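You operate a simulated robot arm through the tools that you are given. There is no shell and no other tool. Be economical: measure what you need, move in short steps, check, and stop when the job is done.

Carry out the task below with a simulated two-armed robot. There is one attempt and no reset: what you move stays moved.

JOB
On the left half of the bench, fold the blue cloth in half, so that its two long edges meet.

It is judged by the outcome, as a careful person would: the job done as asked, and still so three seconds after it is handed in. It fails if anything else is knocked over, pushed out of place, dropped, spilled or broken. Flat cloth is picked up by pressing the open fingertips on it (5 to 10 N) and closing them slowly along it; thin cloth reads only 2 to 8 mm in the jaws.

ROBOT AND FRAMES
Two 7-joint arms with two-finger parallel grippers on one trunk, on a base that drives. Base frame: it is fixed to the floor where the robot stands at the start and does not move with it; the origin is under the middle of the robot, x ahead of it, y to its left, z up; the surface under the hand at the start is at about z = 850. Units: mm, degrees, N and s.
The left shoulder is at the start at [100, 174, 1107], the right one opposite. With the tool pointing down near the work surface each hand reaches from about 340 to 740 mm from the robot's upright axis, wherever it stands, measured 20 degrees to its own side. Places, roughly: left half of the bench [900, -100, 800]. Payload 3.6 kg a hand.
The tool frame of a hand sits at the grasp point between the pads (the TCP): z along the fingers, y along the line on which they close. The tips reach 30 mm beyond it. Largest opening 110 mm; finger width 20, thickness 10; the body of the gripper, 48 by 112 mm, starts 55 mm behind the TCP.
Orientation is that of the tool frame in the base frame, as a unit quaternion [w, x, y, z]. With the fingers straight down and closing along the base's y, the tool's x points along the base's -x, its y along +y and its z along -z.

CONTROLS
- The arms move only by the tool drive_tool. It takes "left_deltas", "right_deltas" or both (then of equal length, played together; a hand with none holds still); each is a list of rows, each an object of numbers (a shift or turn left out is 0, a gripper value left out holds the last): "dx", "dy", "dz": the shift along the tool's x, y, z in mm; "wx", "wy", "wz": the turn, a rotation vector about the tool's x, y, z in degrees; "jaw": the closure, from 0 (fully open) to 1 (shut). In form: [{"dx": .., "dy": .., "dz": .., "wx": .., "wy": .., "wz": .., "jaw": ..}, ...]. A call has 1 to 12 rows; each row shifts and turns the commanded pose from where the row before left it, along the tool's axes as they then stand. Each row takes 0.2 s and may step no farther than 50 mm and 8.6 degrees from the row before; otherwise, or with a gripper value out of range, the whole call is refused. A pose out of reach is approached as far as the arm can. The call stops where the force on the tool passes 40 N (or 10 N more than at its start, if that is more) or the arm is blocked; 0.2 s more then pass. Each finger travels about 153 mm/s and halts on what it meets, pressing with about 44 N; the grip force reading is that of the motor and also rises with nothing between the fingers. The clock runs only during rows and for 0.2 s after the last one: add rows that do not move to give the fingers time. The reply holds the time, the measured pose of the TCP, the force on the tool along the base axes, the opening and the grip force, in the units named above and with some noise, with the torque about the TCP (base axes, N m) and any sound that the robot's microphone picked up, and new pictures: "pictures" is both (left out), scene, wrist or none (wrist: the cameras of the hands that moved).
- Cameras (640 x 400 px; columns grow to the right, rows downward): "scene" is now at [197.6, -6.4, 1267]; the picture's right is [-0.08, -1.00, 0.00], its down [-0.69, 0.06, -0.72] and it looks along [0.71, -0.06, -0.70] (base axes); focal length 218 px, centre (320, 200). "left" rides on the left gripper at [73, -17, -103] in its tool frame; the picture's right is [0.23, 0.97, 0.00], its down [-0.76, 0.18, -0.62] and it looks along [-0.61, 0.14, 0.78] (tool axes); focal length 222 px, centre (320, 200). "right" rides on the right gripper at [72, 17, -103] in its tool frame; the picture's right is [-0.23, 0.97, 0.00], its down [-0.76, -0.18, -0.62] and it looks along [-0.61, -0.14, 0.78] (tool axes); focal length 222 px, centre (320, 200). There is no depth. A picture from a camera that has moved, and an enlarged one, comes with that camera's place and axes in the base frame and with its lens.
- move_column(by): slides the trunk up (or, below 0, down) by that many mm; the arms and the scene camera ride with it, the base frame stays. It gives what a move gives, with no picture.
- roll_base(legs): drives the robot by 1 to 6 legs, each [ahead, left, turn to the left] in mm, mm and degrees, along the robot's own axes; the way and the turn of a leg run together, so that a leg with both is an arc; at most 1500 mm and 180 degrees a leg. The arms and the cameras ride along, it lands a little off, and it stops where it bumps. It gives what a move gives, and a new picture of the scene camera.
- aim_head(pan, tilt): turns the head with the scene camera to pan (to the left, within 86 degrees either way) and tilt (down, from -29 to 69), counted from straight ahead of the robot. It gives what a move gives, and a new picture of the scene camera.
- close_up(camera, box): a new picture of the part [left, top, right, bottom] of that camera's present view, enlarged. It takes no simulated time.
- job_done(): hands the job in; it is judged then, once.

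Go step by step. Nothing tells you exact positions but the pictures and the camera data: compare them with the known pose of the tool, close in by small moves and look again before you grip or let go. The budget is 120 turns and 260 pictures, counting those below and the enlarged ones. Unless the task says otherwise, let go and move clear before handing in, and close with one line.

The tools are called after ">>>" by a JSON object that holds its "method" and its "body". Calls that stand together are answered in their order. drive_tool: Moves the arms, as the interface text tells. Its arguments: {"type":"object","properties":{"left_deltas":{"type":"array"},"right_deltas":{"type":"array"},"pictures":{"type":"string","enum":["both","scene","wrist","none"]}},"required":[]} The other tools are called the same way: move_column (by) slides the trunk up or down; roll_base (legs) drives the base; aim_head (pan, tilt) turns the head that bears the scene camera; close_up (camera, box) takes an enlarged picture of a part of a camera's view; job_done () hands the job in.

At the start:

```text
time_s: 0.0
left_position: [389.2, 134.9, 1088.5]
left_tcp_rot: [-0.001, -0.002, 1.0, -0.001]
left_wrist_force: [0.4, 1.0, 0.3]
left_moment: [0.0, 0.0, 0.06]
left_width: 109.8
left_grip_force: 0.1
right_position: [428.4, -120.3, 1045.9]
right_tcp_rot: [0.0, 0.0, 1.0, 0.0]
right_wrist_force: [-0.3, -0.5, 0.0]
right_moment: [-0.01, -0.01, 0.02]
right_width: 110.2
right_grip_force: 0.1
trunk travel left (down, up): [-225.0, 538.0]
robot x, y, heading: [-1.7, 1.7, -0.1]
head pan, tilt: [-4.7, 44.1]
```

scene: 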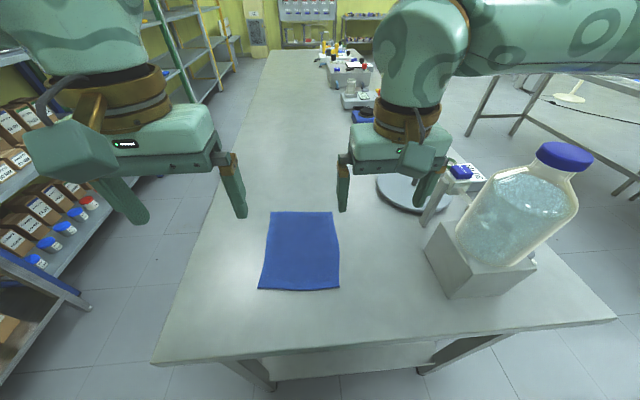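
right: 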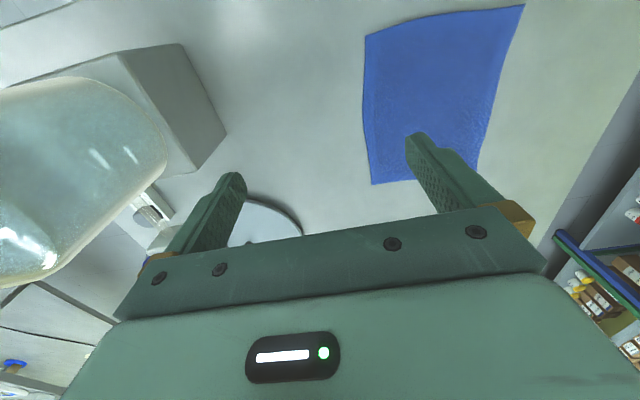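
left: 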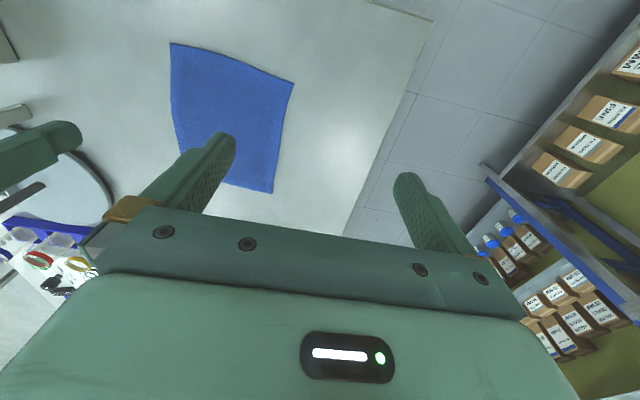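

The blue cloth lies at about x 380–586, y −65 to 95, with its long edges along x, and a tall bottle stands near the right arm. I'm considering working from the bench's left side so the right arm stays clear of the bottle, so I'll check the aisle first.

>>> {"method": "aim_head", "body": {"pan": 70, "tilt": 40}}

>>> {"method": "aim_head", "body": {"pan": 35, "tilt": 50}}

```text
time_s: 1.5
left_position: [388.3, 135.7, 1089.0]
left_tcp_rot: [-0.001, -0.002, 1.0, -0.001]
left_wrist_force: [-0.4, 0.4, 0.9]
left_moment: [-0.02, -0.01, -0.02]
left_width: 109.7
left_grip_force: 0.1
right_position: [429.2, -120.5, 1045.1]
right_tcp_rot: [-0.001, -0.001, 1.0, 0.0]
right_wrist_force: [-0.1, 1.2, 0.7]
right_moment: [0.02, -0.03, 0.01]
right_width: 110.1
right_grip_force: 0.1
trunk travel left (down, up): [-225.0, 538.0]
robot x, y, heading: [-0.5, -0.4, -0.3]
head pan, tilt: [70.0, 40.0]
camera scene: at [145.1, 80.2, 1273.1], right [0.94, -0.34, 0.0], down [-0.22, -0.6, -0.77], along [0.26, 0.72, -0.64], focal length 218 px, centre (320, 200)
```

scene: 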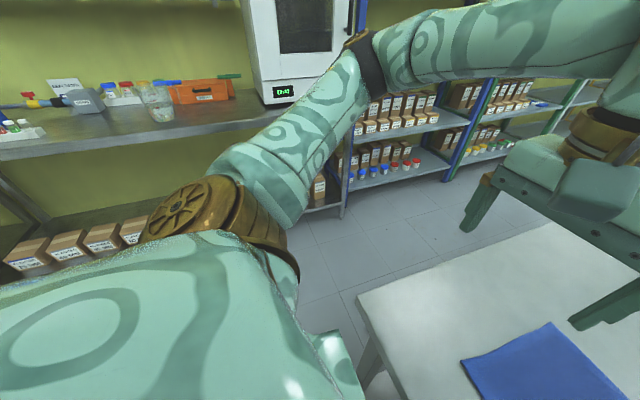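

```text
time_s: 2.5
left_position: [388.5, 135.5, 1088.5]
left_tcp_rot: [0.0, -0.001, 1.0, 0.0]
left_wrist_force: [-0.4, -0.3, -1.0]
left_moment: [0.01, 0.02, -0.01]
left_width: 109.8
left_grip_force: 0.1
right_position: [428.8, -121.9, 1045.8]
right_tcp_rot: [-0.001, 0.0, 1.0, 0.0]
right_wrist_force: [-1.1, 0.6, -0.2]
right_moment: [-0.01, 0.01, 0.02]
right_width: 109.8
right_grip_force: 0.1
trunk travel left (down, up): [-225.0, 538.0]
robot x, y, heading: [-3.7, -2.7, 0.2]
head pan, tilt: [35.0, 50.0]
camera scene: at [179.0, 44.6, 1258.9], right [0.57, -0.82, 0.0], down [-0.63, -0.44, -0.64], along [0.53, 0.37, -0.77], focal length 218 px, centre (320, 200)
```

scene: 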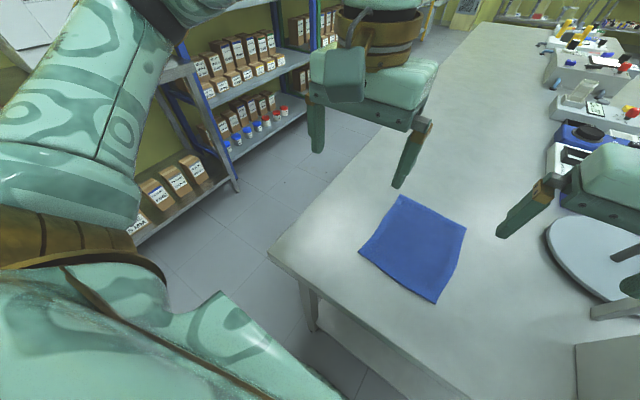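

The aisle is about 1 m wide, from the bench edge at y≈243 to the shelves at y≈1235, so there is room. I'll back off, shift left and turn right, then slide along the bench's left side.

>>> {"method": "roll_base", "body": {"legs": [[-420, 0, 0], [0, 400, 0]]}}

>>> {"method": "roll_base", "body": {"legs": [[0, 0, -90]]}}

```text
time_s: 7.3
left_position: [-45.5, 555.3, 1089.0]
left_tcp_rot: [-0.001, -0.002, 1.0, 0.0]
left_wrist_force: [-0.5, -0.1, -1.1]
left_moment: [-0.02, 0.01, -0.01]
left_width: 109.9
left_grip_force: 0.0
right_position: [-3.7, 300.3, 1045.3]
right_tcp_rot: [-0.001, -0.001, 1.0, 0.0]
right_wrist_force: [0.3, 0.5, -1.2]
right_moment: [0.02, -0.02, -0.01]
right_width: 110.2
right_grip_force: 0.1
trunk travel left (down, up): [-225.0, 538.0]
robot x, y, heading: [-430.1, 418.6, 0.2]
head pan, tilt: [35.0, 50.0]
camera scene: at [-254.6, 464.0, 1258.8], right [0.58, -0.82, 0.0], down [-0.63, -0.44, -0.64], along [0.52, 0.37, -0.77], focal length 218 px, centre (320, 200)
```

scene: 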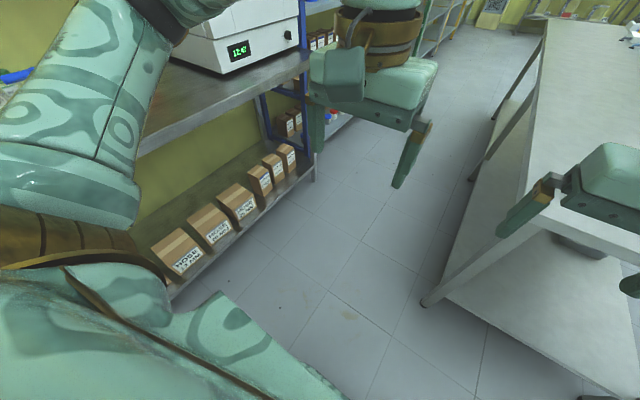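

```text
time_s: 11.5
left_position: [-300.7, 28.3, 1089.7]
left_tcp_rot: [-0.001, 0.709, 0.705, 0.001]
left_wrist_force: [0.9, 0.1, 0.6]
left_moment: [0.01, -0.03, 0.04]
left_width: 109.9
left_grip_force: 0.1
right_position: [-557.7, -9.9, 1045.4]
right_tcp_rot: [-0.001, 0.709, 0.705, 0.001]
right_wrist_force: [-0.1, -0.4, 0.1]
right_moment: [0.0, 0.01, 0.0]
right_width: 110.1
right_grip_force: 0.1
trunk travel left (down, up): [-225.0, 538.0]
robot x, y, heading: [-434.8, 419.5, -90.4]
head pan, tilt: [35.0, 50.0]
camera scene: at [-389.0, 240.9, 1258.9], right [-0.82, -0.57, 0.0], down [-0.43, 0.63, -0.64], along [0.36, -0.53, -0.77], focal length 218 px, centre (320, 200)
```

scene: 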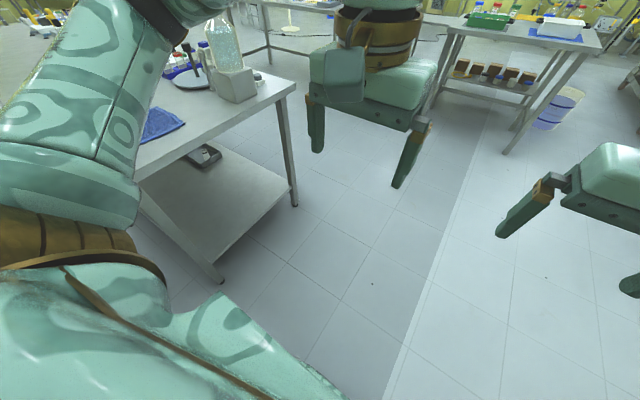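

The turn went cleanly. Next I'll back off a little and slide left along the bench.

>>> {"method": "roll_base", "body": {"legs": [[-125, 0, 0.4], [0, 915, 0]]}}

>>> {"method": "aim_head", "body": {"pan": 0, "tilt": 50}}

```text
time_s: 17.2
left_position: [633.4, 163.4, 1088.8]
left_tcp_rot: [-0.001, 0.7, 0.714, -0.001]
left_wrist_force: [0.3, 0.3, -0.4]
left_moment: [-0.04, -0.02, -0.02]
left_width: 110.3
left_grip_force: 0.1
right_position: [379.6, 120.5, 1046.6]
right_tcp_rot: [-0.001, 0.701, 0.713, 0.001]
right_wrist_force: [0.7, 0.0, -0.1]
right_moment: [-0.01, 0.0, 0.02]
right_width: 110.3
right_grip_force: 0.1
trunk travel left (down, up): [-225.0, 538.0]
robot x, y, heading: [489.2, 551.1, -89.1]
head pan, tilt: [35.0, 50.0]
camera scene: at [541.7, 374.7, 1258.9], right [-0.81, -0.59, 0.0], down [-0.45, 0.62, -0.64], along [0.38, -0.52, -0.77], focal length 218 px, centre (320, 200)
```

scene: 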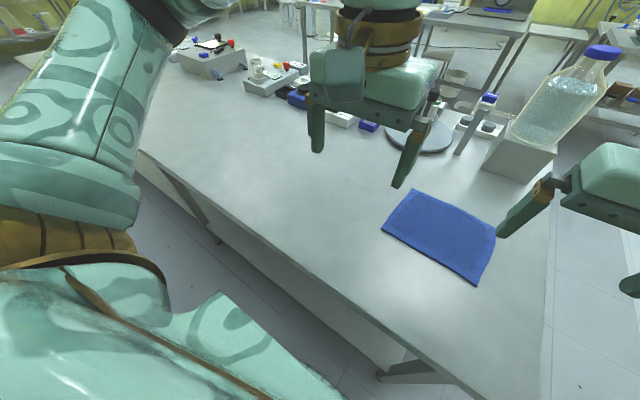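

```text
time_s: 18.3
left_position: [634.3, 164.1, 1089.6]
left_tcp_rot: [-0.001, 0.7, 0.714, 0.0]
left_wrist_force: [0.8, 0.9, 0.0]
left_moment: [0.01, 0.03, 0.02]
left_width: 110.1
left_grip_force: 0.0
right_position: [379.5, 119.6, 1045.9]
right_tcp_rot: [-0.001, 0.702, 0.713, 0.001]
right_wrist_force: [0.3, -0.2, 0.0]
right_moment: [0.04, 0.0, -0.04]
right_width: 109.9
right_grip_force: 0.1
trunk travel left (down, up): [-225.0, 538.0]
robot x, y, heading: [492.3, 552.3, -88.9]
head pan, tilt: [0.0, 50.0]
camera scene: at [497.4, 360.0, 1258.9], right [-1.0, -0.02, 0.0], down [-0.01, 0.77, -0.64], along [0.01, -0.64, -0.77], focal length 218 px, centre (320, 200)
```

scene: 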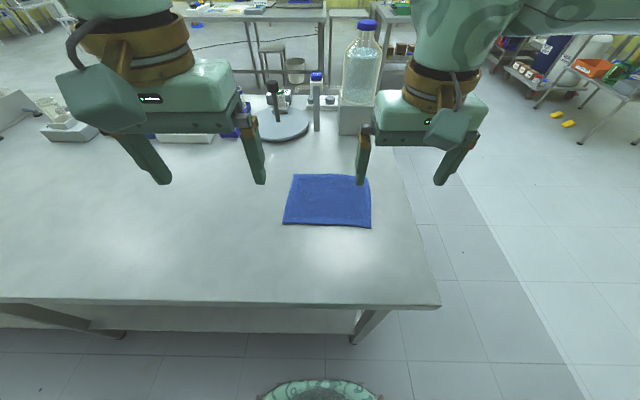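

The robot now faces the cloth's long edge, and nothing else is near the hands. I'll enlarge the view to locate the corners.

>>> {"method": "close_up", "body": {"camera": "scene", "box": [260, 150, 420, 250]}}

```text
4.00 times, centred on (340, 200) of scene
camera zoom: at [497.4, 360.0, 1258.9], right [-1.0, -0.02, 0.0], down [-0.01, 0.77, -0.64], along [0.01, -0.64, -0.77], focal length 873 px, centre (240, 200)
```

zoom: 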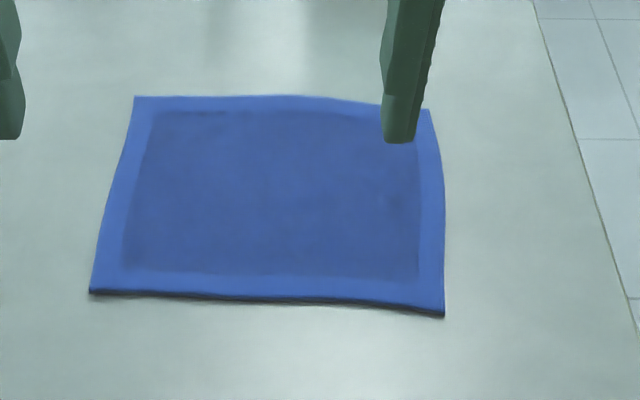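

The cloth corners are at roughly (586,89) and (390,101) for the near edge, and (574,−69) and (379,−62) for the far one, on a surface at z≈850. I'll bring both hands over the near corners with narrow jaws that close along the edge, and look with the wrist cameras.

>>> {"method": "drive_tool", "body": {"left_deltas": [{"dx": -14, "dy": -15, "dz": 32, "jaw": 0.76}, {"dx": -14, "dy": -15, "dz": 32}, {"dx": -14, "dy": -15, "dz": 32}, {"dx": -14, "dy": -15, "dz": 32}, {"dx": -14, "dy": -15, "dz": 32}, {}], "right_deltas": [{"dx": -4, "dy": 7, "dz": 23, "jaw": 0.76}, {"dx": -4, "dy": 7, "dz": 23}, {"dx": -4, "dy": 7, "dz": 23}, {"dx": -4, "dy": 7, "dz": 23}, {"dx": -4, "dy": 7, "dz": 23}, {}]}}

```text
time_s: 19.7
left_position: [562.6, 93.1, 932.5]
left_tcp_rot: [-0.001, 0.7, 0.714, 0.0]
left_wrist_force: [-0.5, 0.6, -0.9]
left_moment: [-0.02, -0.03, 0.02]
left_width: 26.6
left_grip_force: 0.0
right_position: [411.8, 103.3, 929.9]
right_tcp_rot: [0.0, 0.701, 0.714, -0.001]
right_wrist_force: [0.2, -0.2, 0.4]
right_moment: [-0.01, 0.01, 0.0]
right_width: 26.4
right_grip_force: 0.1
trunk travel left (down, up): [-225.0, 538.0]
robot x, y, heading: [494.1, 549.2, -89.0]
head pan, tilt: [0.0, 50.0]
camera scene: at [497.5, 360.5, 1259.0], right [-1.0, -0.02, 0.0], down [-0.01, 0.77, -0.64], along [0.01, -0.64, -0.77], focal length 218 px, centre (320, 200)
camera right: at [428.5, 175.4, 1034.8], right [0.98, -0.21, 0.0], down [-0.17, -0.76, 0.62], along [-0.13, -0.61, -0.78], focal length 222 px, centre (320, 200)
camera left: at [544.9, 166.7, 1034.6], right [0.97, 0.25, 0.0], down [0.19, -0.76, 0.62], along [0.15, -0.6, -0.78], focal length 222 px, centre (320, 200)
```

scene: 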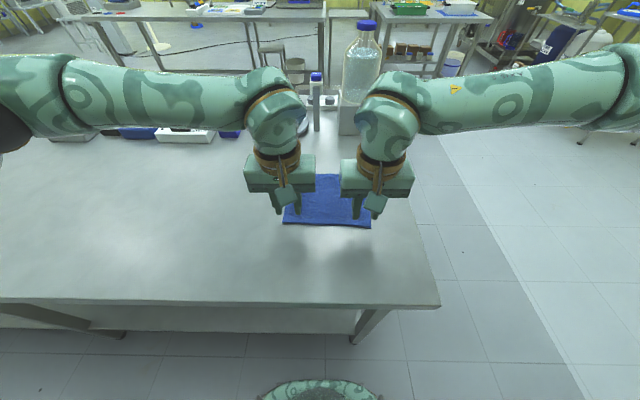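
right: 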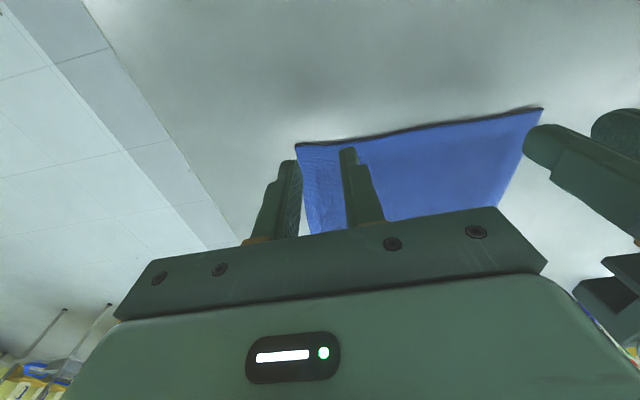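
left: 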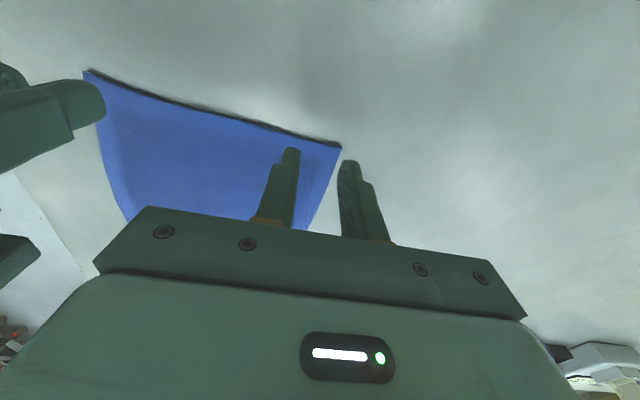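

The wrist cameras agree, placing the near corners at (585,88) and (390,98). I'll line up the fingers over the edge and come down to just above the cloth.

>>> {"method": "drive_tool", "body": {"left_deltas": [{"dx": -3, "dy": -3.5, "dz": 14}, {"dz": 15}, {"dz": 15}, {}], "right_deltas": [{"dx": -5, "dy": 3, "dz": 12}, {"dz": 15}, {"dz": 15}, {}]}}

```text
time_s: 20.7
left_position: [558.8, 90.9, 885.5]
left_tcp_rot: [-0.002, 0.7, 0.714, 0.0]
left_wrist_force: [0.4, 0.6, 0.1]
left_moment: [0.0, 0.01, 0.0]
left_width: 26.4
left_grip_force: 0.1
right_position: [416.5, 94.1, 887.1]
right_tcp_rot: [0.0, 0.701, 0.713, 0.0]
right_wrist_force: [-0.5, 0.4, 0.3]
right_moment: [0.01, -0.03, 0.0]
right_width: 26.4
right_grip_force: 0.0
trunk travel left (down, up): [-225.0, 538.0]
robot x, y, heading: [493.9, 546.5, -89.2]
head pan, tilt: [0.0, 50.0]
camera scene: at [497.3, 360.2, 1258.9], right [-1.0, -0.02, 0.0], down [-0.01, 0.77, -0.64], along [0.01, -0.64, -0.77], focal length 218 px, centre (320, 200)
camera right: at [433.8, 167.8, 991.4], right [0.98, -0.21, 0.0], down [-0.16, -0.76, 0.62], along [-0.13, -0.61, -0.78], focal length 222 px, centre (320, 200)
camera left: at [540.7, 164.3, 988.6], right [0.97, 0.25, 0.0], down [0.19, -0.76, 0.62], along [0.15, -0.6, -0.78], focal length 222 px, centre (320, 200)
```

scene: 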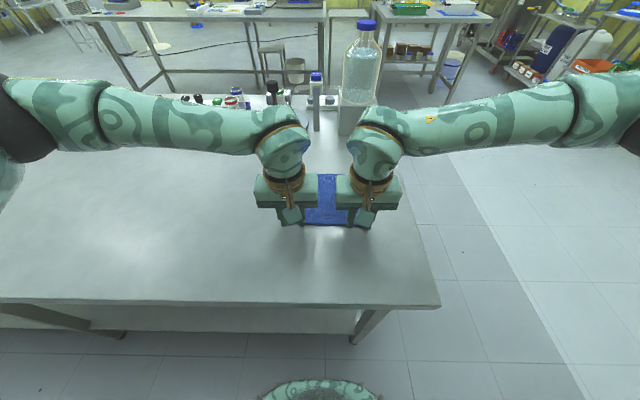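
right: 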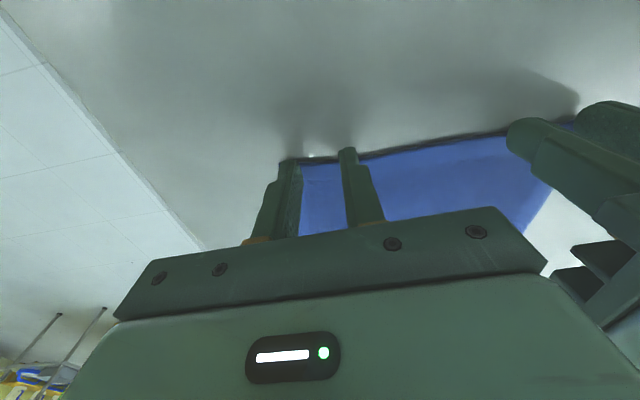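
left: 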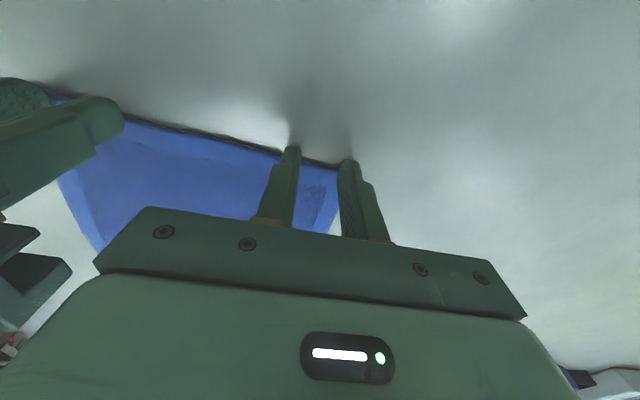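

Both hands are at the edge, with the outer fingers very near the corners. I'll shift 5 mm inward and press down gently.

>>> {"method": "drive_tool", "body": {"left_deltas": [{"dy": -5}, {"dz": 2}, {"dz": 1}, {"dz": 1}], "right_deltas": [{"dy": 4, "dx": 1}, {"dz": 2}, {"dz": 2}, {"dz": 1}], "pictures": "none"}}

>>> {"method": "close_up", "body": {"camera": "left", "box": [240, 110, 400, 210]}}

>>> {"method": "close_up", "body": {"camera": "right", "box": [240, 110, 400, 210]}}

```text
time_s: 21.7
left_position: [552.3, 89.4, 883.3]
left_tcp_rot: [-0.001, 0.7, 0.714, -0.001]
left_wrist_force: [-0.1, 2.0, 9.6]
left_moment: [0.02, 0.06, -0.02]
left_width: 26.6
left_grip_force: 0.0
right_position: [421.0, 95.6, 883.2]
right_tcp_rot: [0.0, 0.702, 0.712, 0.0]
right_wrist_force: [-0.4, -0.4, 2.8]
right_moment: [0.0, -0.01, 0.0]
right_width: 26.3
right_grip_force: 0.0
trunk travel left (down, up): [-225.0, 538.0]
robot x, y, heading: [493.4, 551.1, -89.3]
head pan, tilt: [0.0, 50.0]
```

```text
4.00 times, centred on (320, 160) of left
camera zoom: at [534.6, 163.3, 985.9], right [0.97, 0.25, 0.0], down [0.19, -0.76, 0.62], along [0.15, -0.6, -0.78], focal length 888 px, centre (320, 360)
```

zoom: 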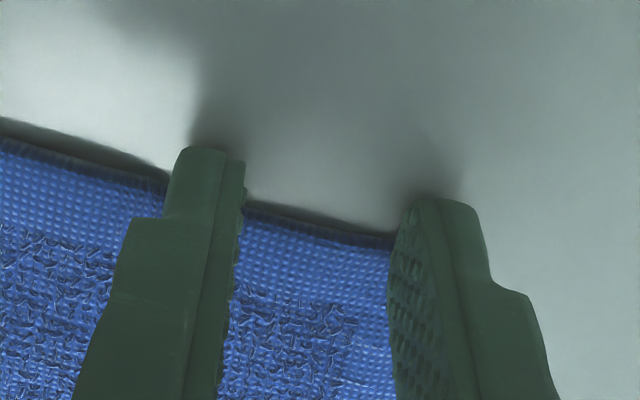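

```text
4.00 times, centred on (320, 160) of right
camera zoom: at [438.3, 169.7, 987.7], right [0.98, -0.21, 0.0], down [-0.17, -0.76, 0.62], along [-0.13, -0.61, -0.78], focal length 888 px, centre (320, 360)
```

zoom: 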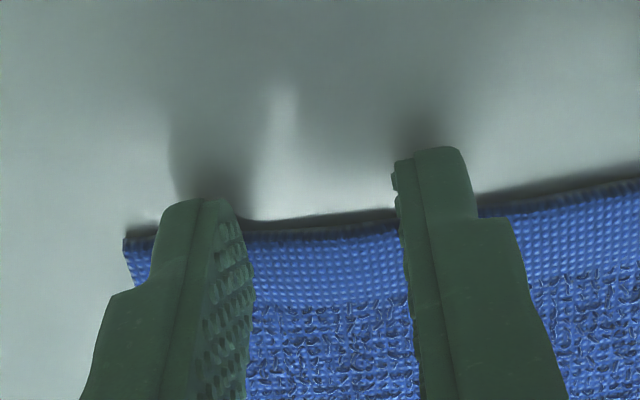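

The fingertips sit on the cloth's hem, with 9.6 N on the left and 2.8 N on the right. I'll press the right hand slightly more and then close both slowly.

>>> {"method": "drive_tool", "body": {"left_deltas": [{}, {"jaw": 0.78}, {"jaw": 0.8}, {"jaw": 0.83}, {"jaw": 0.86}, {"jaw": 0.89}, {"jaw": 0.92}, {"jaw": 0.95}, {"jaw": 0.98}, {"jaw": 1.0}, {}, {}], "right_deltas": [{"dz": 1}, {"jaw": 0.78}, {"jaw": 0.8}, {"jaw": 0.83}, {"jaw": 0.86}, {"jaw": 0.89}, {"jaw": 0.92}, {"jaw": 0.95}, {"jaw": 0.98}, {"jaw": 1.0}, {}, {}], "pictures": "none"}}

>>> {"method": "close_up", "body": {"camera": "left", "box": [240, 110, 400, 210]}}

>>> {"method": "close_up", "body": {"camera": "right", "box": [240, 110, 400, 210]}}

```text
time_s: 24.3
left_position: [553.2, 90.8, 883.1]
left_tcp_rot: [0.0, 0.701, 0.714, -0.001]
left_wrist_force: [-5.7, 1.3, 11.3]
left_moment: [-0.1, 0.14, -0.05]
left_width: 2.0
left_grip_force: 42.8
right_position: [421.7, 98.4, 882.1]
right_tcp_rot: [0.001, 0.701, 0.713, -0.001]
right_wrist_force: [4.4, -0.2, 19.5]
right_moment: [-0.15, -0.14, 0.06]
right_width: 1.3
right_grip_force: 41.3
trunk travel left (down, up): [-225.0, 538.0]
robot x, y, heading: [492.6, 547.5, -89.0]
head pan, tilt: [0.0, 50.0]
```

```text
4.00 times, centred on (320, 160) of left
camera zoom: at [534.8, 164.3, 985.9], right [0.97, 0.25, 0.0], down [0.19, -0.76, 0.62], along [0.15, -0.6, -0.78], focal length 888 px, centre (320, 360)
```

zoom: 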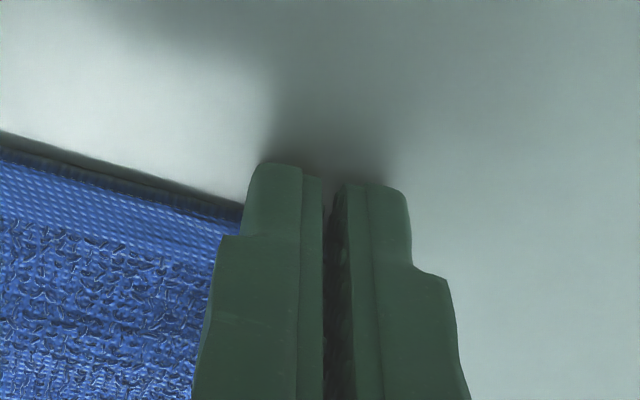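

```text
4.00 times, centred on (320, 160) of right
camera zoom: at [438.6, 170.8, 986.6], right [0.98, -0.21, 0.0], down [-0.17, -0.76, 0.62], along [-0.13, -0.61, -0.78], focal length 888 px, centre (320, 360)
```

zoom: 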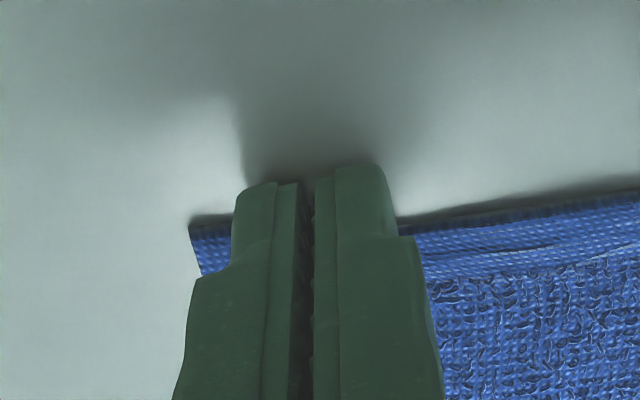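

The jaws read 2.0 and 1.3 mm, so I can't tell whether they hold the cloth. I'll test with a small lift.

>>> {"method": "drive_tool", "body": {"left_deltas": [{"dz": -7}, {"dz": -7}, {"dz": -8}, {"dz": -8}], "right_deltas": [{"dz": -7}, {"dz": -7}, {"dz": -8}, {"dz": -8}]}}

```text
time_s: 25.3
left_position: [553.0, 90.8, 910.5]
left_tcp_rot: [-0.002, 0.7, 0.714, 0.0]
left_wrist_force: [-5.0, 0.5, -0.6]
left_moment: [-0.04, 0.17, -0.05]
left_width: 2.0
left_grip_force: 42.2
right_position: [420.7, 98.4, 913.8]
right_tcp_rot: [-0.001, 0.701, 0.713, 0.001]
right_wrist_force: [6.0, -0.4, 0.1]
right_moment: [0.02, -0.12, 0.01]
right_width: 1.3
right_grip_force: 41.4
trunk travel left (down, up): [-225.0, 538.0]
robot x, y, heading: [493.3, 552.6, -89.2]
head pan, tilt: [0.0, 50.0]
camera scene: at [497.3, 360.2, 1258.9], right [-1.0, -0.02, 0.0], down [-0.01, 0.77, -0.64], along [0.01, -0.64, -0.77], focal length 218 px, centre (320, 200)
camera right: at [437.5, 169.9, 1018.1], right [0.98, -0.21, 0.0], down [-0.16, -0.77, 0.62], along [-0.13, -0.61, -0.78], focal length 222 px, centre (320, 200)
camera left: at [535.3, 163.5, 1014.3], right [0.97, 0.25, 0.0], down [0.19, -0.76, 0.62], along [0.15, -0.6, -0.78], focal length 222 px, centre (320, 200)
```

scene: 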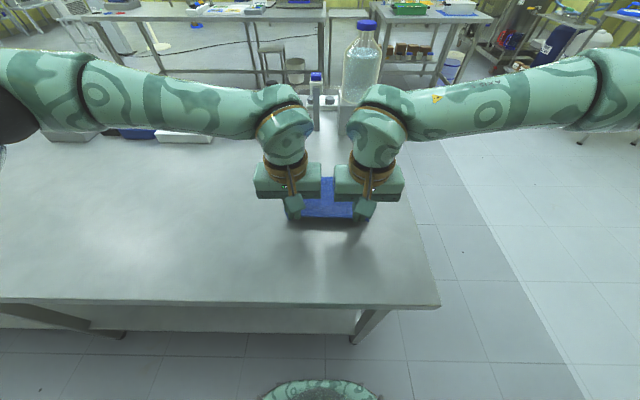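
right: 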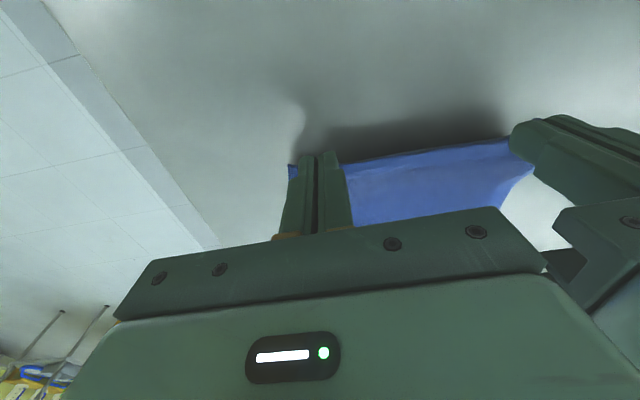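
left: 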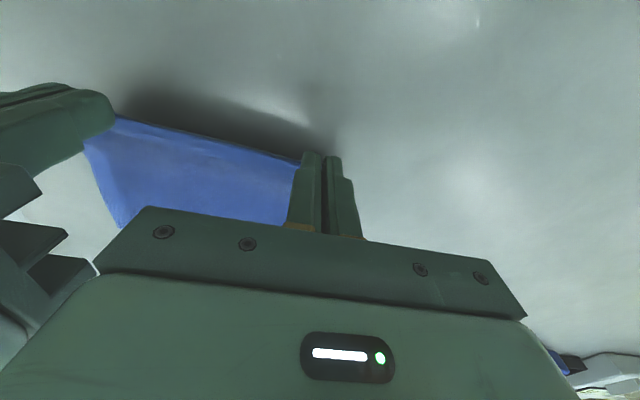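

The cloth lifted at both points, with its edge straight between the hands. I'll carry the edge up along an arc to the middle of the fold.

>>> {"method": "drive_tool", "body": {"left_deltas": [{"dx": -7, "dy": -1.5, "dz": -12}, {"dx": -7, "dy": -1.5, "dz": -11}, {"dx": -10, "dy": -1, "dz": -8}, {"dx": -10, "dy": -1, "dz": -8}, {"dx": -12, "dy": -1, "dz": -5}, {"dx": -12, "dy": -1, "dz": -5}, {"dx": -12, "dy": -1, "dz": -2}, {"dx": -12, "dy": -1, "dz": -2}], "right_deltas": [{"dx": -7, "dy": -1, "dz": -11}, {"dx": -7, "dy": -0.5, "dz": -10}, {"dx": -10, "dy": -1, "dz": -8}, {"dx": -10, "dy": -1, "dz": -8}, {"dx": -12, "dy": -1, "dz": -5}, {"dx": -12, "dy": -1, "dz": -5}, {"dx": -12, "dy": -1, "dz": -2}, {"dx": -12, "dy": -1, "dz": -2}]}}

```text
time_s: 27.1
left_position: [545.2, 6.1, 963.9]
left_tcp_rot: [-0.002, 0.701, 0.713, -0.001]
left_wrist_force: [-2.7, 0.0, 0.0]
left_moment: [0.01, 0.05, -0.07]
left_width: 2.0
left_grip_force: 42.1
right_position: [414.1, 14.2, 962.3]
right_tcp_rot: [-0.001, 0.701, 0.713, 0.001]
right_wrist_force: [1.6, -0.6, 0.5]
right_moment: [0.01, -0.06, 0.02]
right_width: 0.9
right_grip_force: 40.6
trunk travel left (down, up): [-225.0, 538.0]
robot x, y, heading: [489.9, 549.8, -88.9]
head pan, tilt: [0.0, 50.0]
camera scene: at [497.2, 359.6, 1258.8], right [-1.0, -0.02, 0.0], down [-0.01, 0.77, -0.64], along [0.01, -0.64, -0.77], focal length 218 px, centre (320, 200)
camera right: at [431.3, 86.4, 1067.7], right [0.98, -0.21, 0.0], down [-0.17, -0.77, 0.62], along [-0.13, -0.61, -0.78], focal length 222 px, centre (320, 200)
camera left: at [526.3, 78.9, 1067.0], right [0.97, 0.24, 0.0], down [0.19, -0.76, 0.62], along [0.15, -0.6, -0.78], focal length 222 px, centre (320, 200)
```

scene: 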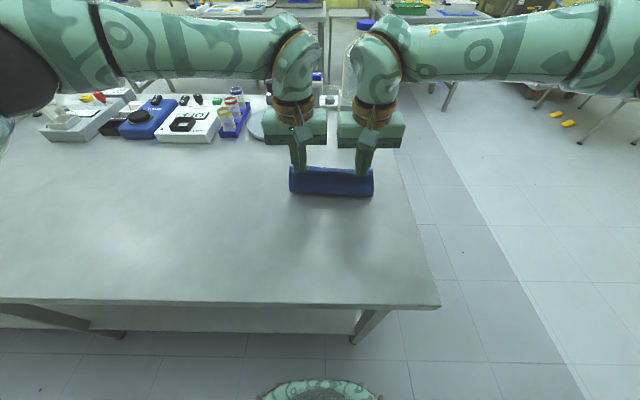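
right: 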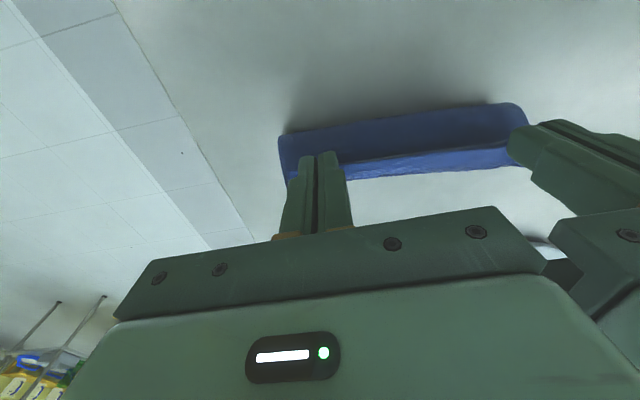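
left: 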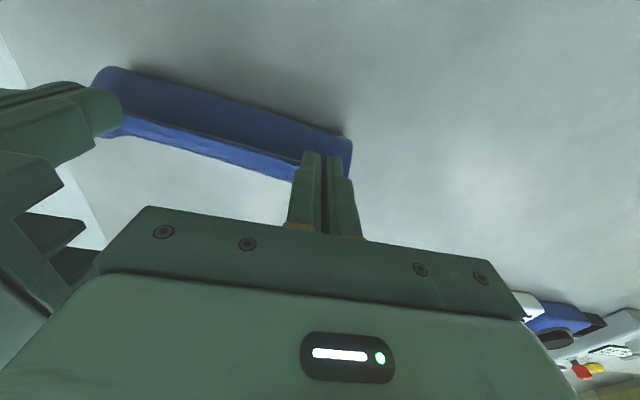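

The fold is forming well, with the cloth standing evenly and a straight edge. I'll continue the arc down toward the far edge, tilting the hands slightly back.

>>> {"method": "drive_tool", "body": {"left_deltas": [{"dx": -12.3, "dy": -0.7, "wy": 3}, {"dx": -12.5, "dy": -0.7, "dz": 3.4, "wy": 3}, {"dx": -12.9, "dy": -0.7, "dz": 5.7, "wy": 3}, {"dx": -12.7, "dy": -0.7, "dz": 8.1, "wy": 3}, {"dx": -13.5, "dy": -0.7, "dz": 9.4, "wy": 3}, {"dx": -12.4, "dy": -0.7, "dz": 10.2, "wy": 3}, {"dx": -10.4, "dy": -0.7, "dz": 9.2}, {"dx": -8.2, "dy": -0.7, "dz": 5.8}], "right_deltas": [{"dx": -12.8, "dy": -0.7, "wy": 3}, {"dx": -13, "dy": -0.7, "dz": 3.4, "wy": 3}, {"dx": -13.4, "dy": -0.7, "dz": 5.7, "wy": 3}, {"dx": -13.2, "dy": -0.7, "dz": 8.1, "wy": 3}, {"dx": -14, "dy": -0.7, "dz": 9.4, "wy": 3}, {"dx": -12.9, "dy": -0.7, "dz": 10.2, "wy": 3}, {"dx": -10.9, "dy": -0.7, "dz": 9.2}, {"dx": -8.7, "dy": -0.7, "dz": 5.8}]}}

>>> {"method": "close_up", "body": {"camera": "scene", "box": [260, 120, 420, 220]}}

```text
time_s: 28.9
left_position: [554.2, -36.0, 922.4]
left_tcp_rot: [-0.093, 0.692, 0.71, 0.09]
left_wrist_force: [0.0, -0.1, -0.5]
left_moment: [0.0, 0.0, -0.02]
left_width: 1.7
left_grip_force: 42.1
left hand out of reach, approached as far as the arm can: row 5, 6, 7, 8
right_position: [405.1, -22.4, 917.1]
right_tcp_rot: [-0.111, 0.693, 0.704, 0.111]
right_wrist_force: [0.0, -0.6, 1.0]
right_moment: [0.0, 0.0, -0.02]
right_width: 0.0
right_grip_force: 38.0
right hand out of reach, approached as far as the arm can: row 5, 6, 7, 8
trunk travel left (down, up): [-225.0, 538.0]
robot x, y, heading: [493.0, 552.4, -89.0]
head pan, tilt: [0.0, 50.0]
camera scene: at [497.1, 359.8, 1258.9], right [-1.0, -0.02, 0.0], down [-0.01, 0.77, -0.64], along [0.01, -0.64, -0.77], focal length 218 px, centre (320, 200)
camera right: at [423.6, 14.2, 1038.1], right [0.98, -0.2, -0.07], down [-0.16, -0.92, 0.36], along [-0.14, -0.34, -0.93], focal length 222 px, centre (320, 200)
camera left: at [535.9, 7.5, 1042.3], right [0.97, 0.25, 0.06], down [0.2, -0.89, 0.41], along [0.15, -0.38, -0.91], focal length 222 px, centre (320, 200)
```

scene: 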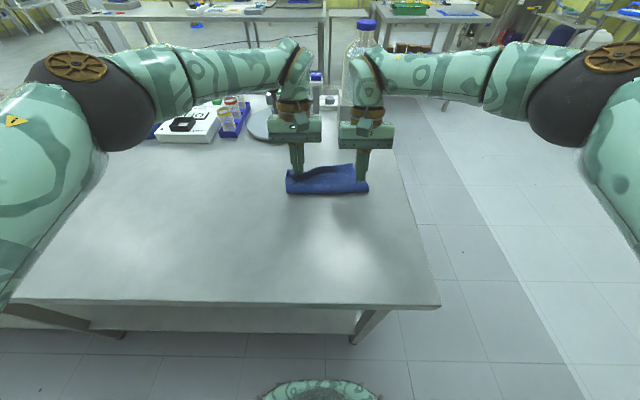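
right: 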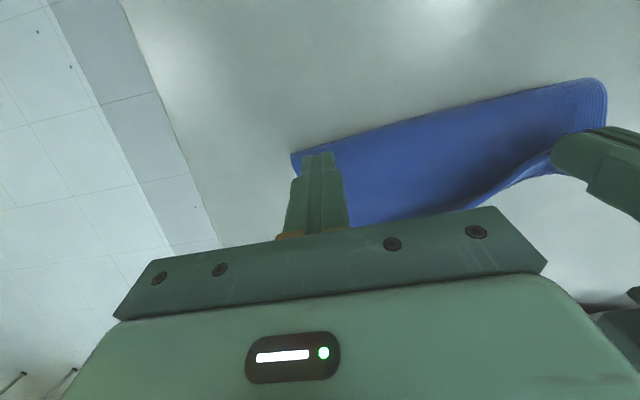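
left: 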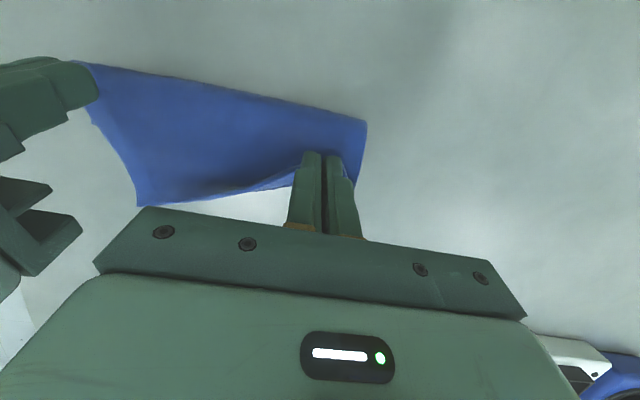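

```text
4.00 times, centred on (340, 170) of scene
camera zoom: at [497.1, 359.8, 1258.9], right [-1.0, -0.02, 0.0], down [-0.01, 0.77, -0.64], along [0.01, -0.64, -0.77], focal length 873 px, centre (240, 320)
```

zoom: 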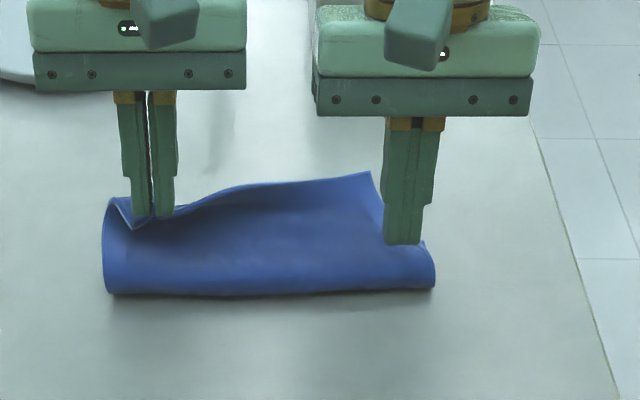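

The tilt put the pose out of reach, and the right hand slipped off, though its flap fell forward in the right direction. The left hand still holds, so I'll raise the right hand clear and untilt it.

>>> {"method": "drive_tool", "body": {"right_deltas": [{"dx": 15, "dz": -45, "wy": -3}, {"dx": 11, "dz": -40, "wy": -5}, {"dx": 3, "dz": -10, "wy": -5}, {"dx": 0, "dz": 0, "wy": -5}], "pictures": "scene"}}

```text
time_s: 29.9
left_position: [553.0, -35.5, 923.4]
left_tcp_rot: [-0.093, 0.692, 0.71, 0.09]
left_wrist_force: [1.2, -0.8, -0.3]
left_moment: [-0.02, -0.03, 0.05]
left_width: 1.7
left_grip_force: 41.7
right_position: [407.4, -20.2, 1015.0]
right_tcp_rot: [0.0, 0.701, 0.713, 0.0]
right_wrist_force: [-0.3, 0.8, -0.4]
right_moment: [0.0, 0.01, 0.04]
right_width: 0.1
right_grip_force: 37.7
trunk travel left (down, up): [-225.0, 538.0]
robot x, y, heading: [492.6, 548.1, -89.1]
head pan, tilt: [0.0, 50.0]
camera scene: at [497.2, 360.0, 1258.9], right [-1.0, -0.02, 0.0], down [-0.01, 0.77, -0.64], along [0.01, -0.64, -0.77], focal length 218 px, centre (320, 200)
```

scene: 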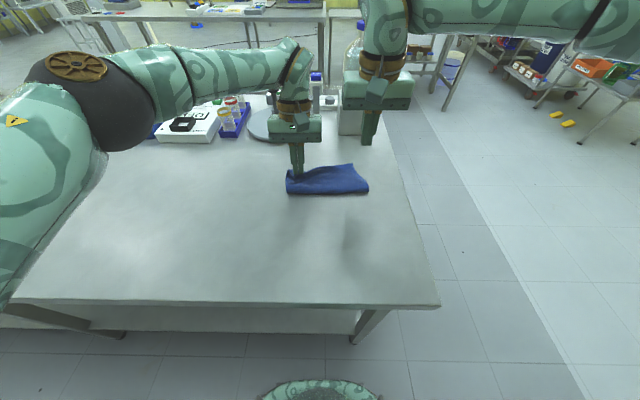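

The right hand is clear. Next I'll untilt the left hand while it keeps its grip, and carry its corner on to the far edge.

>>> {"method": "drive_tool", "body": {"left_deltas": [{"dx": 2, "wy": -5}, {"dx": 2, "wy": -5}, {"dx": 2, "wy": -5}, {"dx": -6.4, "dy": -2, "dz": 2}, {"dx": -6.4, "dy": -2, "dz": 3}, {"dx": -6.4, "dy": -2, "dz": 4}, {"dx": -6.4, "dy": -2, "dz": 5}, {"dx": -6.4, "dy": -2, "dz": 6}, {"dx": -6.4, "dy": -2, "dz": 6}], "pictures": "both"}}

>>> {"method": "close_up", "body": {"camera": "scene", "box": [260, 120, 420, 220]}}

```text
time_s: 31.9
left_position: [543.5, -69.7, 897.3]
left_tcp_rot: [-0.002, 0.7, 0.714, 0.0]
left_wrist_force: [0.4, 0.5, 0.6]
left_moment: [-0.01, -0.01, -0.02]
left_width: 1.6
left_grip_force: 42.0
right_position: [407.2, -21.6, 1015.6]
right_tcp_rot: [-0.001, 0.701, 0.713, 0.001]
right_wrist_force: [0.3, 0.5, 0.7]
right_moment: [0.0, -0.04, 0.0]
right_width: 0.1
right_grip_force: 37.0
trunk travel left (down, up): [-225.0, 538.0]
robot x, y, heading: [492.2, 549.0, -89.3]
head pan, tilt: [0.0, 50.0]
camera scene: at [497.2, 359.7, 1258.8], right [-1.0, -0.02, 0.0], down [-0.01, 0.77, -0.64], along [0.01, -0.64, -0.77], focal length 218 px, centre (320, 200)
camera left: at [524.8, 4.0, 1001.5], right [0.97, 0.25, 0.0], down [0.19, -0.76, 0.62], along [0.15, -0.6, -0.78], focal length 222 px, centre (320, 200)
```

scene: 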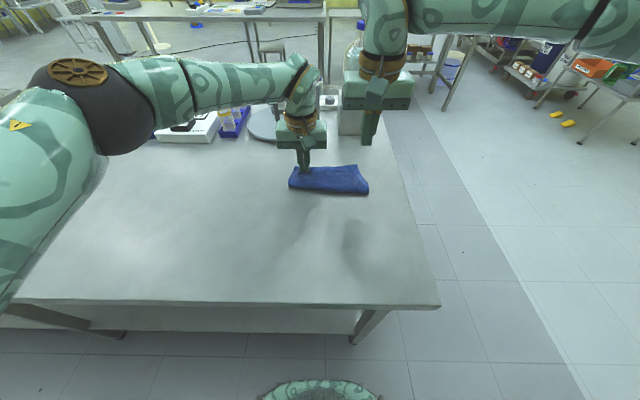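
left: 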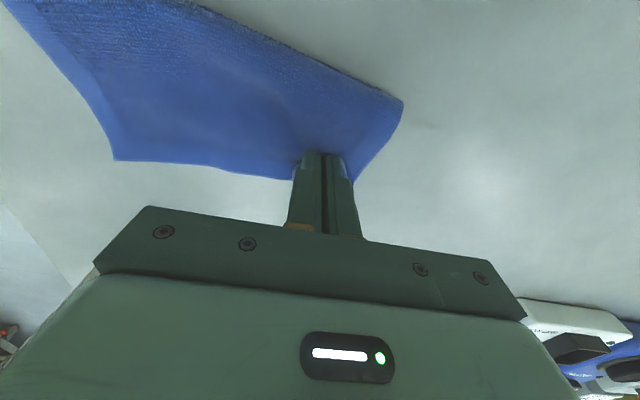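

```text
4.00 times, centred on (340, 170) of scene
camera zoom: at [497.2, 359.7, 1258.8], right [-1.0, -0.02, 0.0], down [-0.01, 0.77, -0.64], along [0.01, -0.64, -0.77], focal length 873 px, centre (240, 320)
```

zoom: 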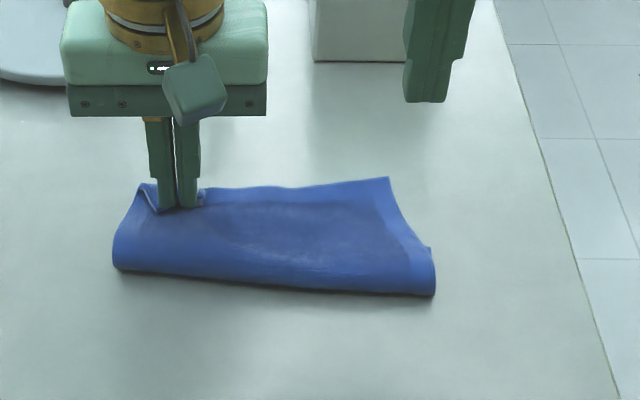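

The left corner is near the far edge, but the layers seem to have shifted. I'll look closely before letting go.

>>> {"method": "close_up", "body": {"camera": "left", "box": [80, 90, 400, 290]}}

>>> {"method": "close_up", "body": {"camera": "scene", "box": [280, 150, 376, 210]}}

>>> {"method": "close_up", "body": {"camera": "right", "box": [0, 0, 640, 400]}}

```text
2.00 times, centred on (240, 190) of left
camera zoom: at [524.8, 4.0, 1001.5], right [0.97, 0.25, 0.0], down [0.19, -0.76, 0.62], along [0.15, -0.6, -0.78], focal length 444 px, centre (480, 220)
```

zoom: 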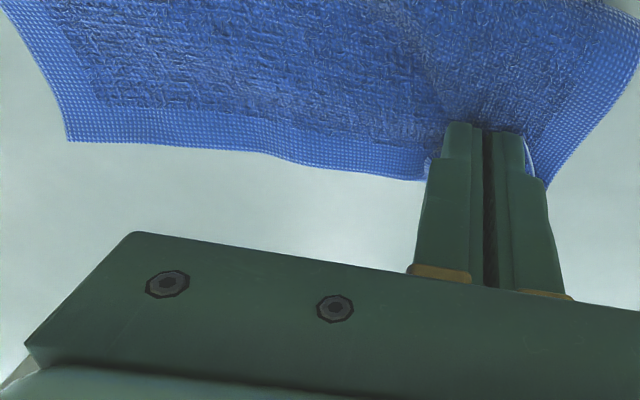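

```text
6.67 times, centred on (328, 180) of scene
camera zoom: at [497.2, 359.7, 1258.8], right [-1.0, -0.02, 0.0], down [-0.01, 0.77, -0.64], along [0.01, -0.64, -0.77], focal length 1455 px, centre (267, 333)
```

zoom: 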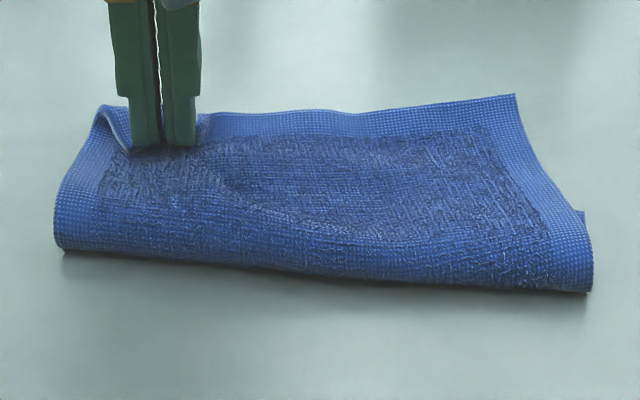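

```text
1.00 times, centred on (320, 200) of right (not enlarged: the box is as wide or as high as the picture)
camera zoom: at [424.4, 51.0, 1120.2], right [0.98, -0.21, 0.0], down [-0.17, -0.77, 0.62], along [-0.13, -0.61, -0.78], focal length 222 px, centre (320, 200)
```

zoom: 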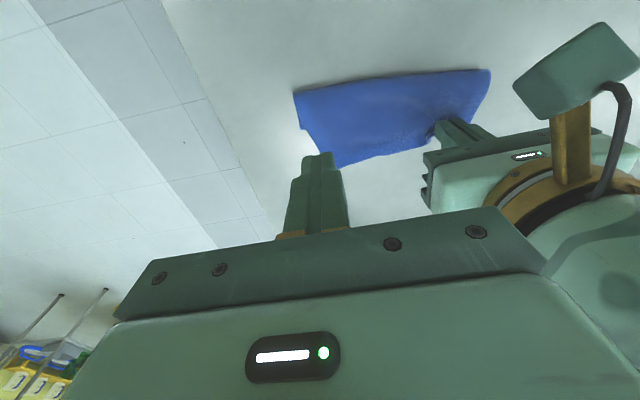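

The top layer's edge overshoots the far edge on the right by about 50 mm. I'll set the left corner down, release it and look at the whole cloth before regripping.

>>> {"method": "drive_tool", "body": {"left_deltas": [{"dz": 5}, {"dz": 5}, {"jaw": 0.9}, {"jaw": 0.8}, {"jaw": 0.75}, {}, {"dz": -15}, {"dz": -25, "dx": 15}, {"dz": -40, "dx": 30}, {"dz": -40, "dx": 30}, {"dx": 40, "dy": 20}], "right_deltas": [{}, {}, {}, {}, {}, {"jaw": 0.75}, {}, {"dx": 30}, {"dx": 30}, {"dx": 30}, {"dx": 20}]}}

>>> {"method": "close_up", "body": {"camera": "scene", "box": [280, 150, 376, 210]}}

```text
time_s: 34.3
left_position: [563.8, 46.3, 1008.6]
left_tcp_rot: [-0.001, 0.7, 0.714, 0.0]
left_wrist_force: [0.1, 0.6, -0.5]
left_moment: [-0.02, 0.0, 0.02]
left_width: 27.4
left_grip_force: 0.2
right_position: [406.3, 89.3, 1016.6]
right_tcp_rot: [0.0, 0.7, 0.714, -0.001]
right_wrist_force: [1.2, 0.4, -0.9]
right_moment: [-0.01, 0.03, 0.03]
right_width: 27.6
right_grip_force: 0.1
trunk travel left (down, up): [-225.0, 538.0]
robot x, y, heading: [494.0, 551.7, -88.8]
head pan, tilt: [0.0, 50.0]
camera scene: at [498.4, 360.5, 1259.0], right [-1.0, -0.02, 0.0], down [-0.01, 0.77, -0.64], along [0.01, -0.64, -0.77], focal length 218 px, centre (320, 200)
camera right: at [423.6, 162.6, 1120.4], right [0.98, -0.21, 0.0], down [-0.16, -0.76, 0.62], along [-0.13, -0.61, -0.78], focal length 222 px, centre (320, 200)
camera left: at [545.5, 119.5, 1111.5], right [0.97, 0.25, 0.0], down [0.19, -0.76, 0.62], along [0.15, -0.6, -0.78], focal length 222 px, centre (320, 200)
```

scene: 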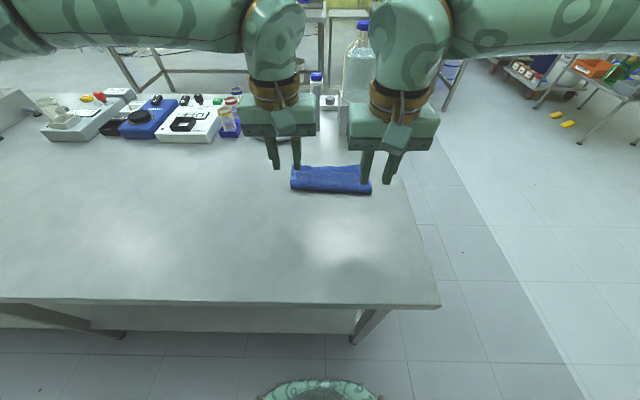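
right: 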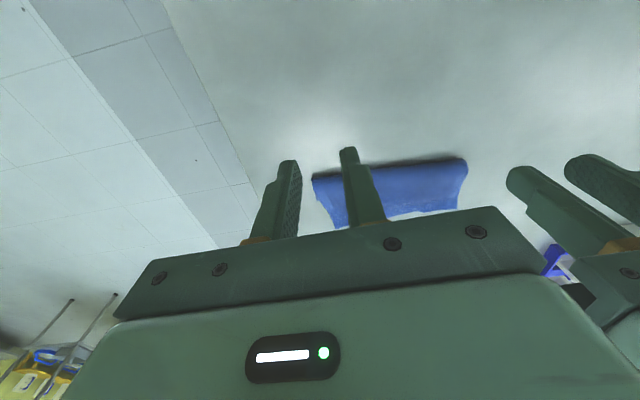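
left: 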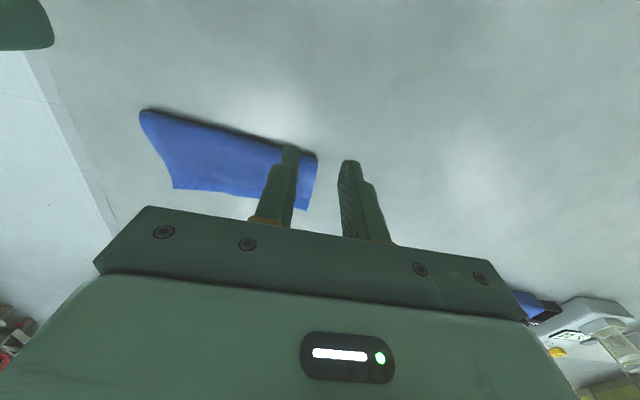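

```text
6.67 times, centred on (328, 180) of scene
camera zoom: at [498.4, 360.5, 1259.0], right [-1.0, -0.02, 0.0], down [-0.01, 0.77, -0.64], along [0.01, -0.64, -0.77], focal length 1455 px, centre (267, 333)
```

zoom: 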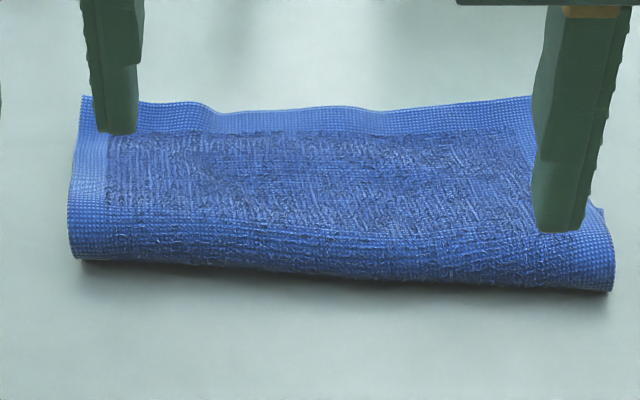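

Now it's clear: the bottom layer hasn't moved (its far edge is still at about y −67), but the top edge overshoots to about y −102. I'll drive 30 mm closer for reach, regrip the top corners and re-lay the edge.

>>> {"method": "roll_base", "body": {"legs": [[30, 0, 0]]}}

```text
time_s: 35.1
left_position: [564.2, 15.2, 1007.9]
left_tcp_rot: [-0.002, 0.701, 0.713, 0.001]
left_wrist_force: [-0.1, -1.2, -0.4]
left_moment: [0.05, 0.01, 0.0]
left_width: 27.6
left_grip_force: 0.1
right_position: [405.8, 59.5, 1014.7]
right_tcp_rot: [0.0, 0.7, 0.714, 0.001]
right_wrist_force: [0.5, -1.1, -0.8]
right_moment: [0.04, 0.01, -0.02]
right_width: 27.6
right_grip_force: 0.0
trunk travel left (down, up): [-225.0, 538.0]
robot x, y, heading: [493.6, 521.2, -89.1]
head pan, tilt: [0.0, 50.0]
camera scene: at [497.9, 328.5, 1258.5], right [-1.0, -0.02, 0.0], down [-0.01, 0.77, -0.64], along [0.01, -0.64, -0.77], focal length 218 px, centre (320, 200)
```

scene: 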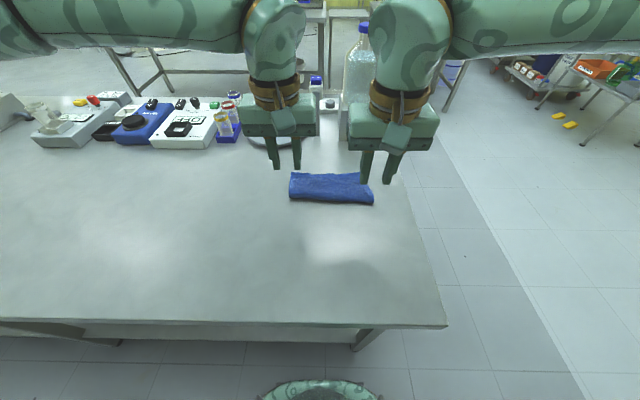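

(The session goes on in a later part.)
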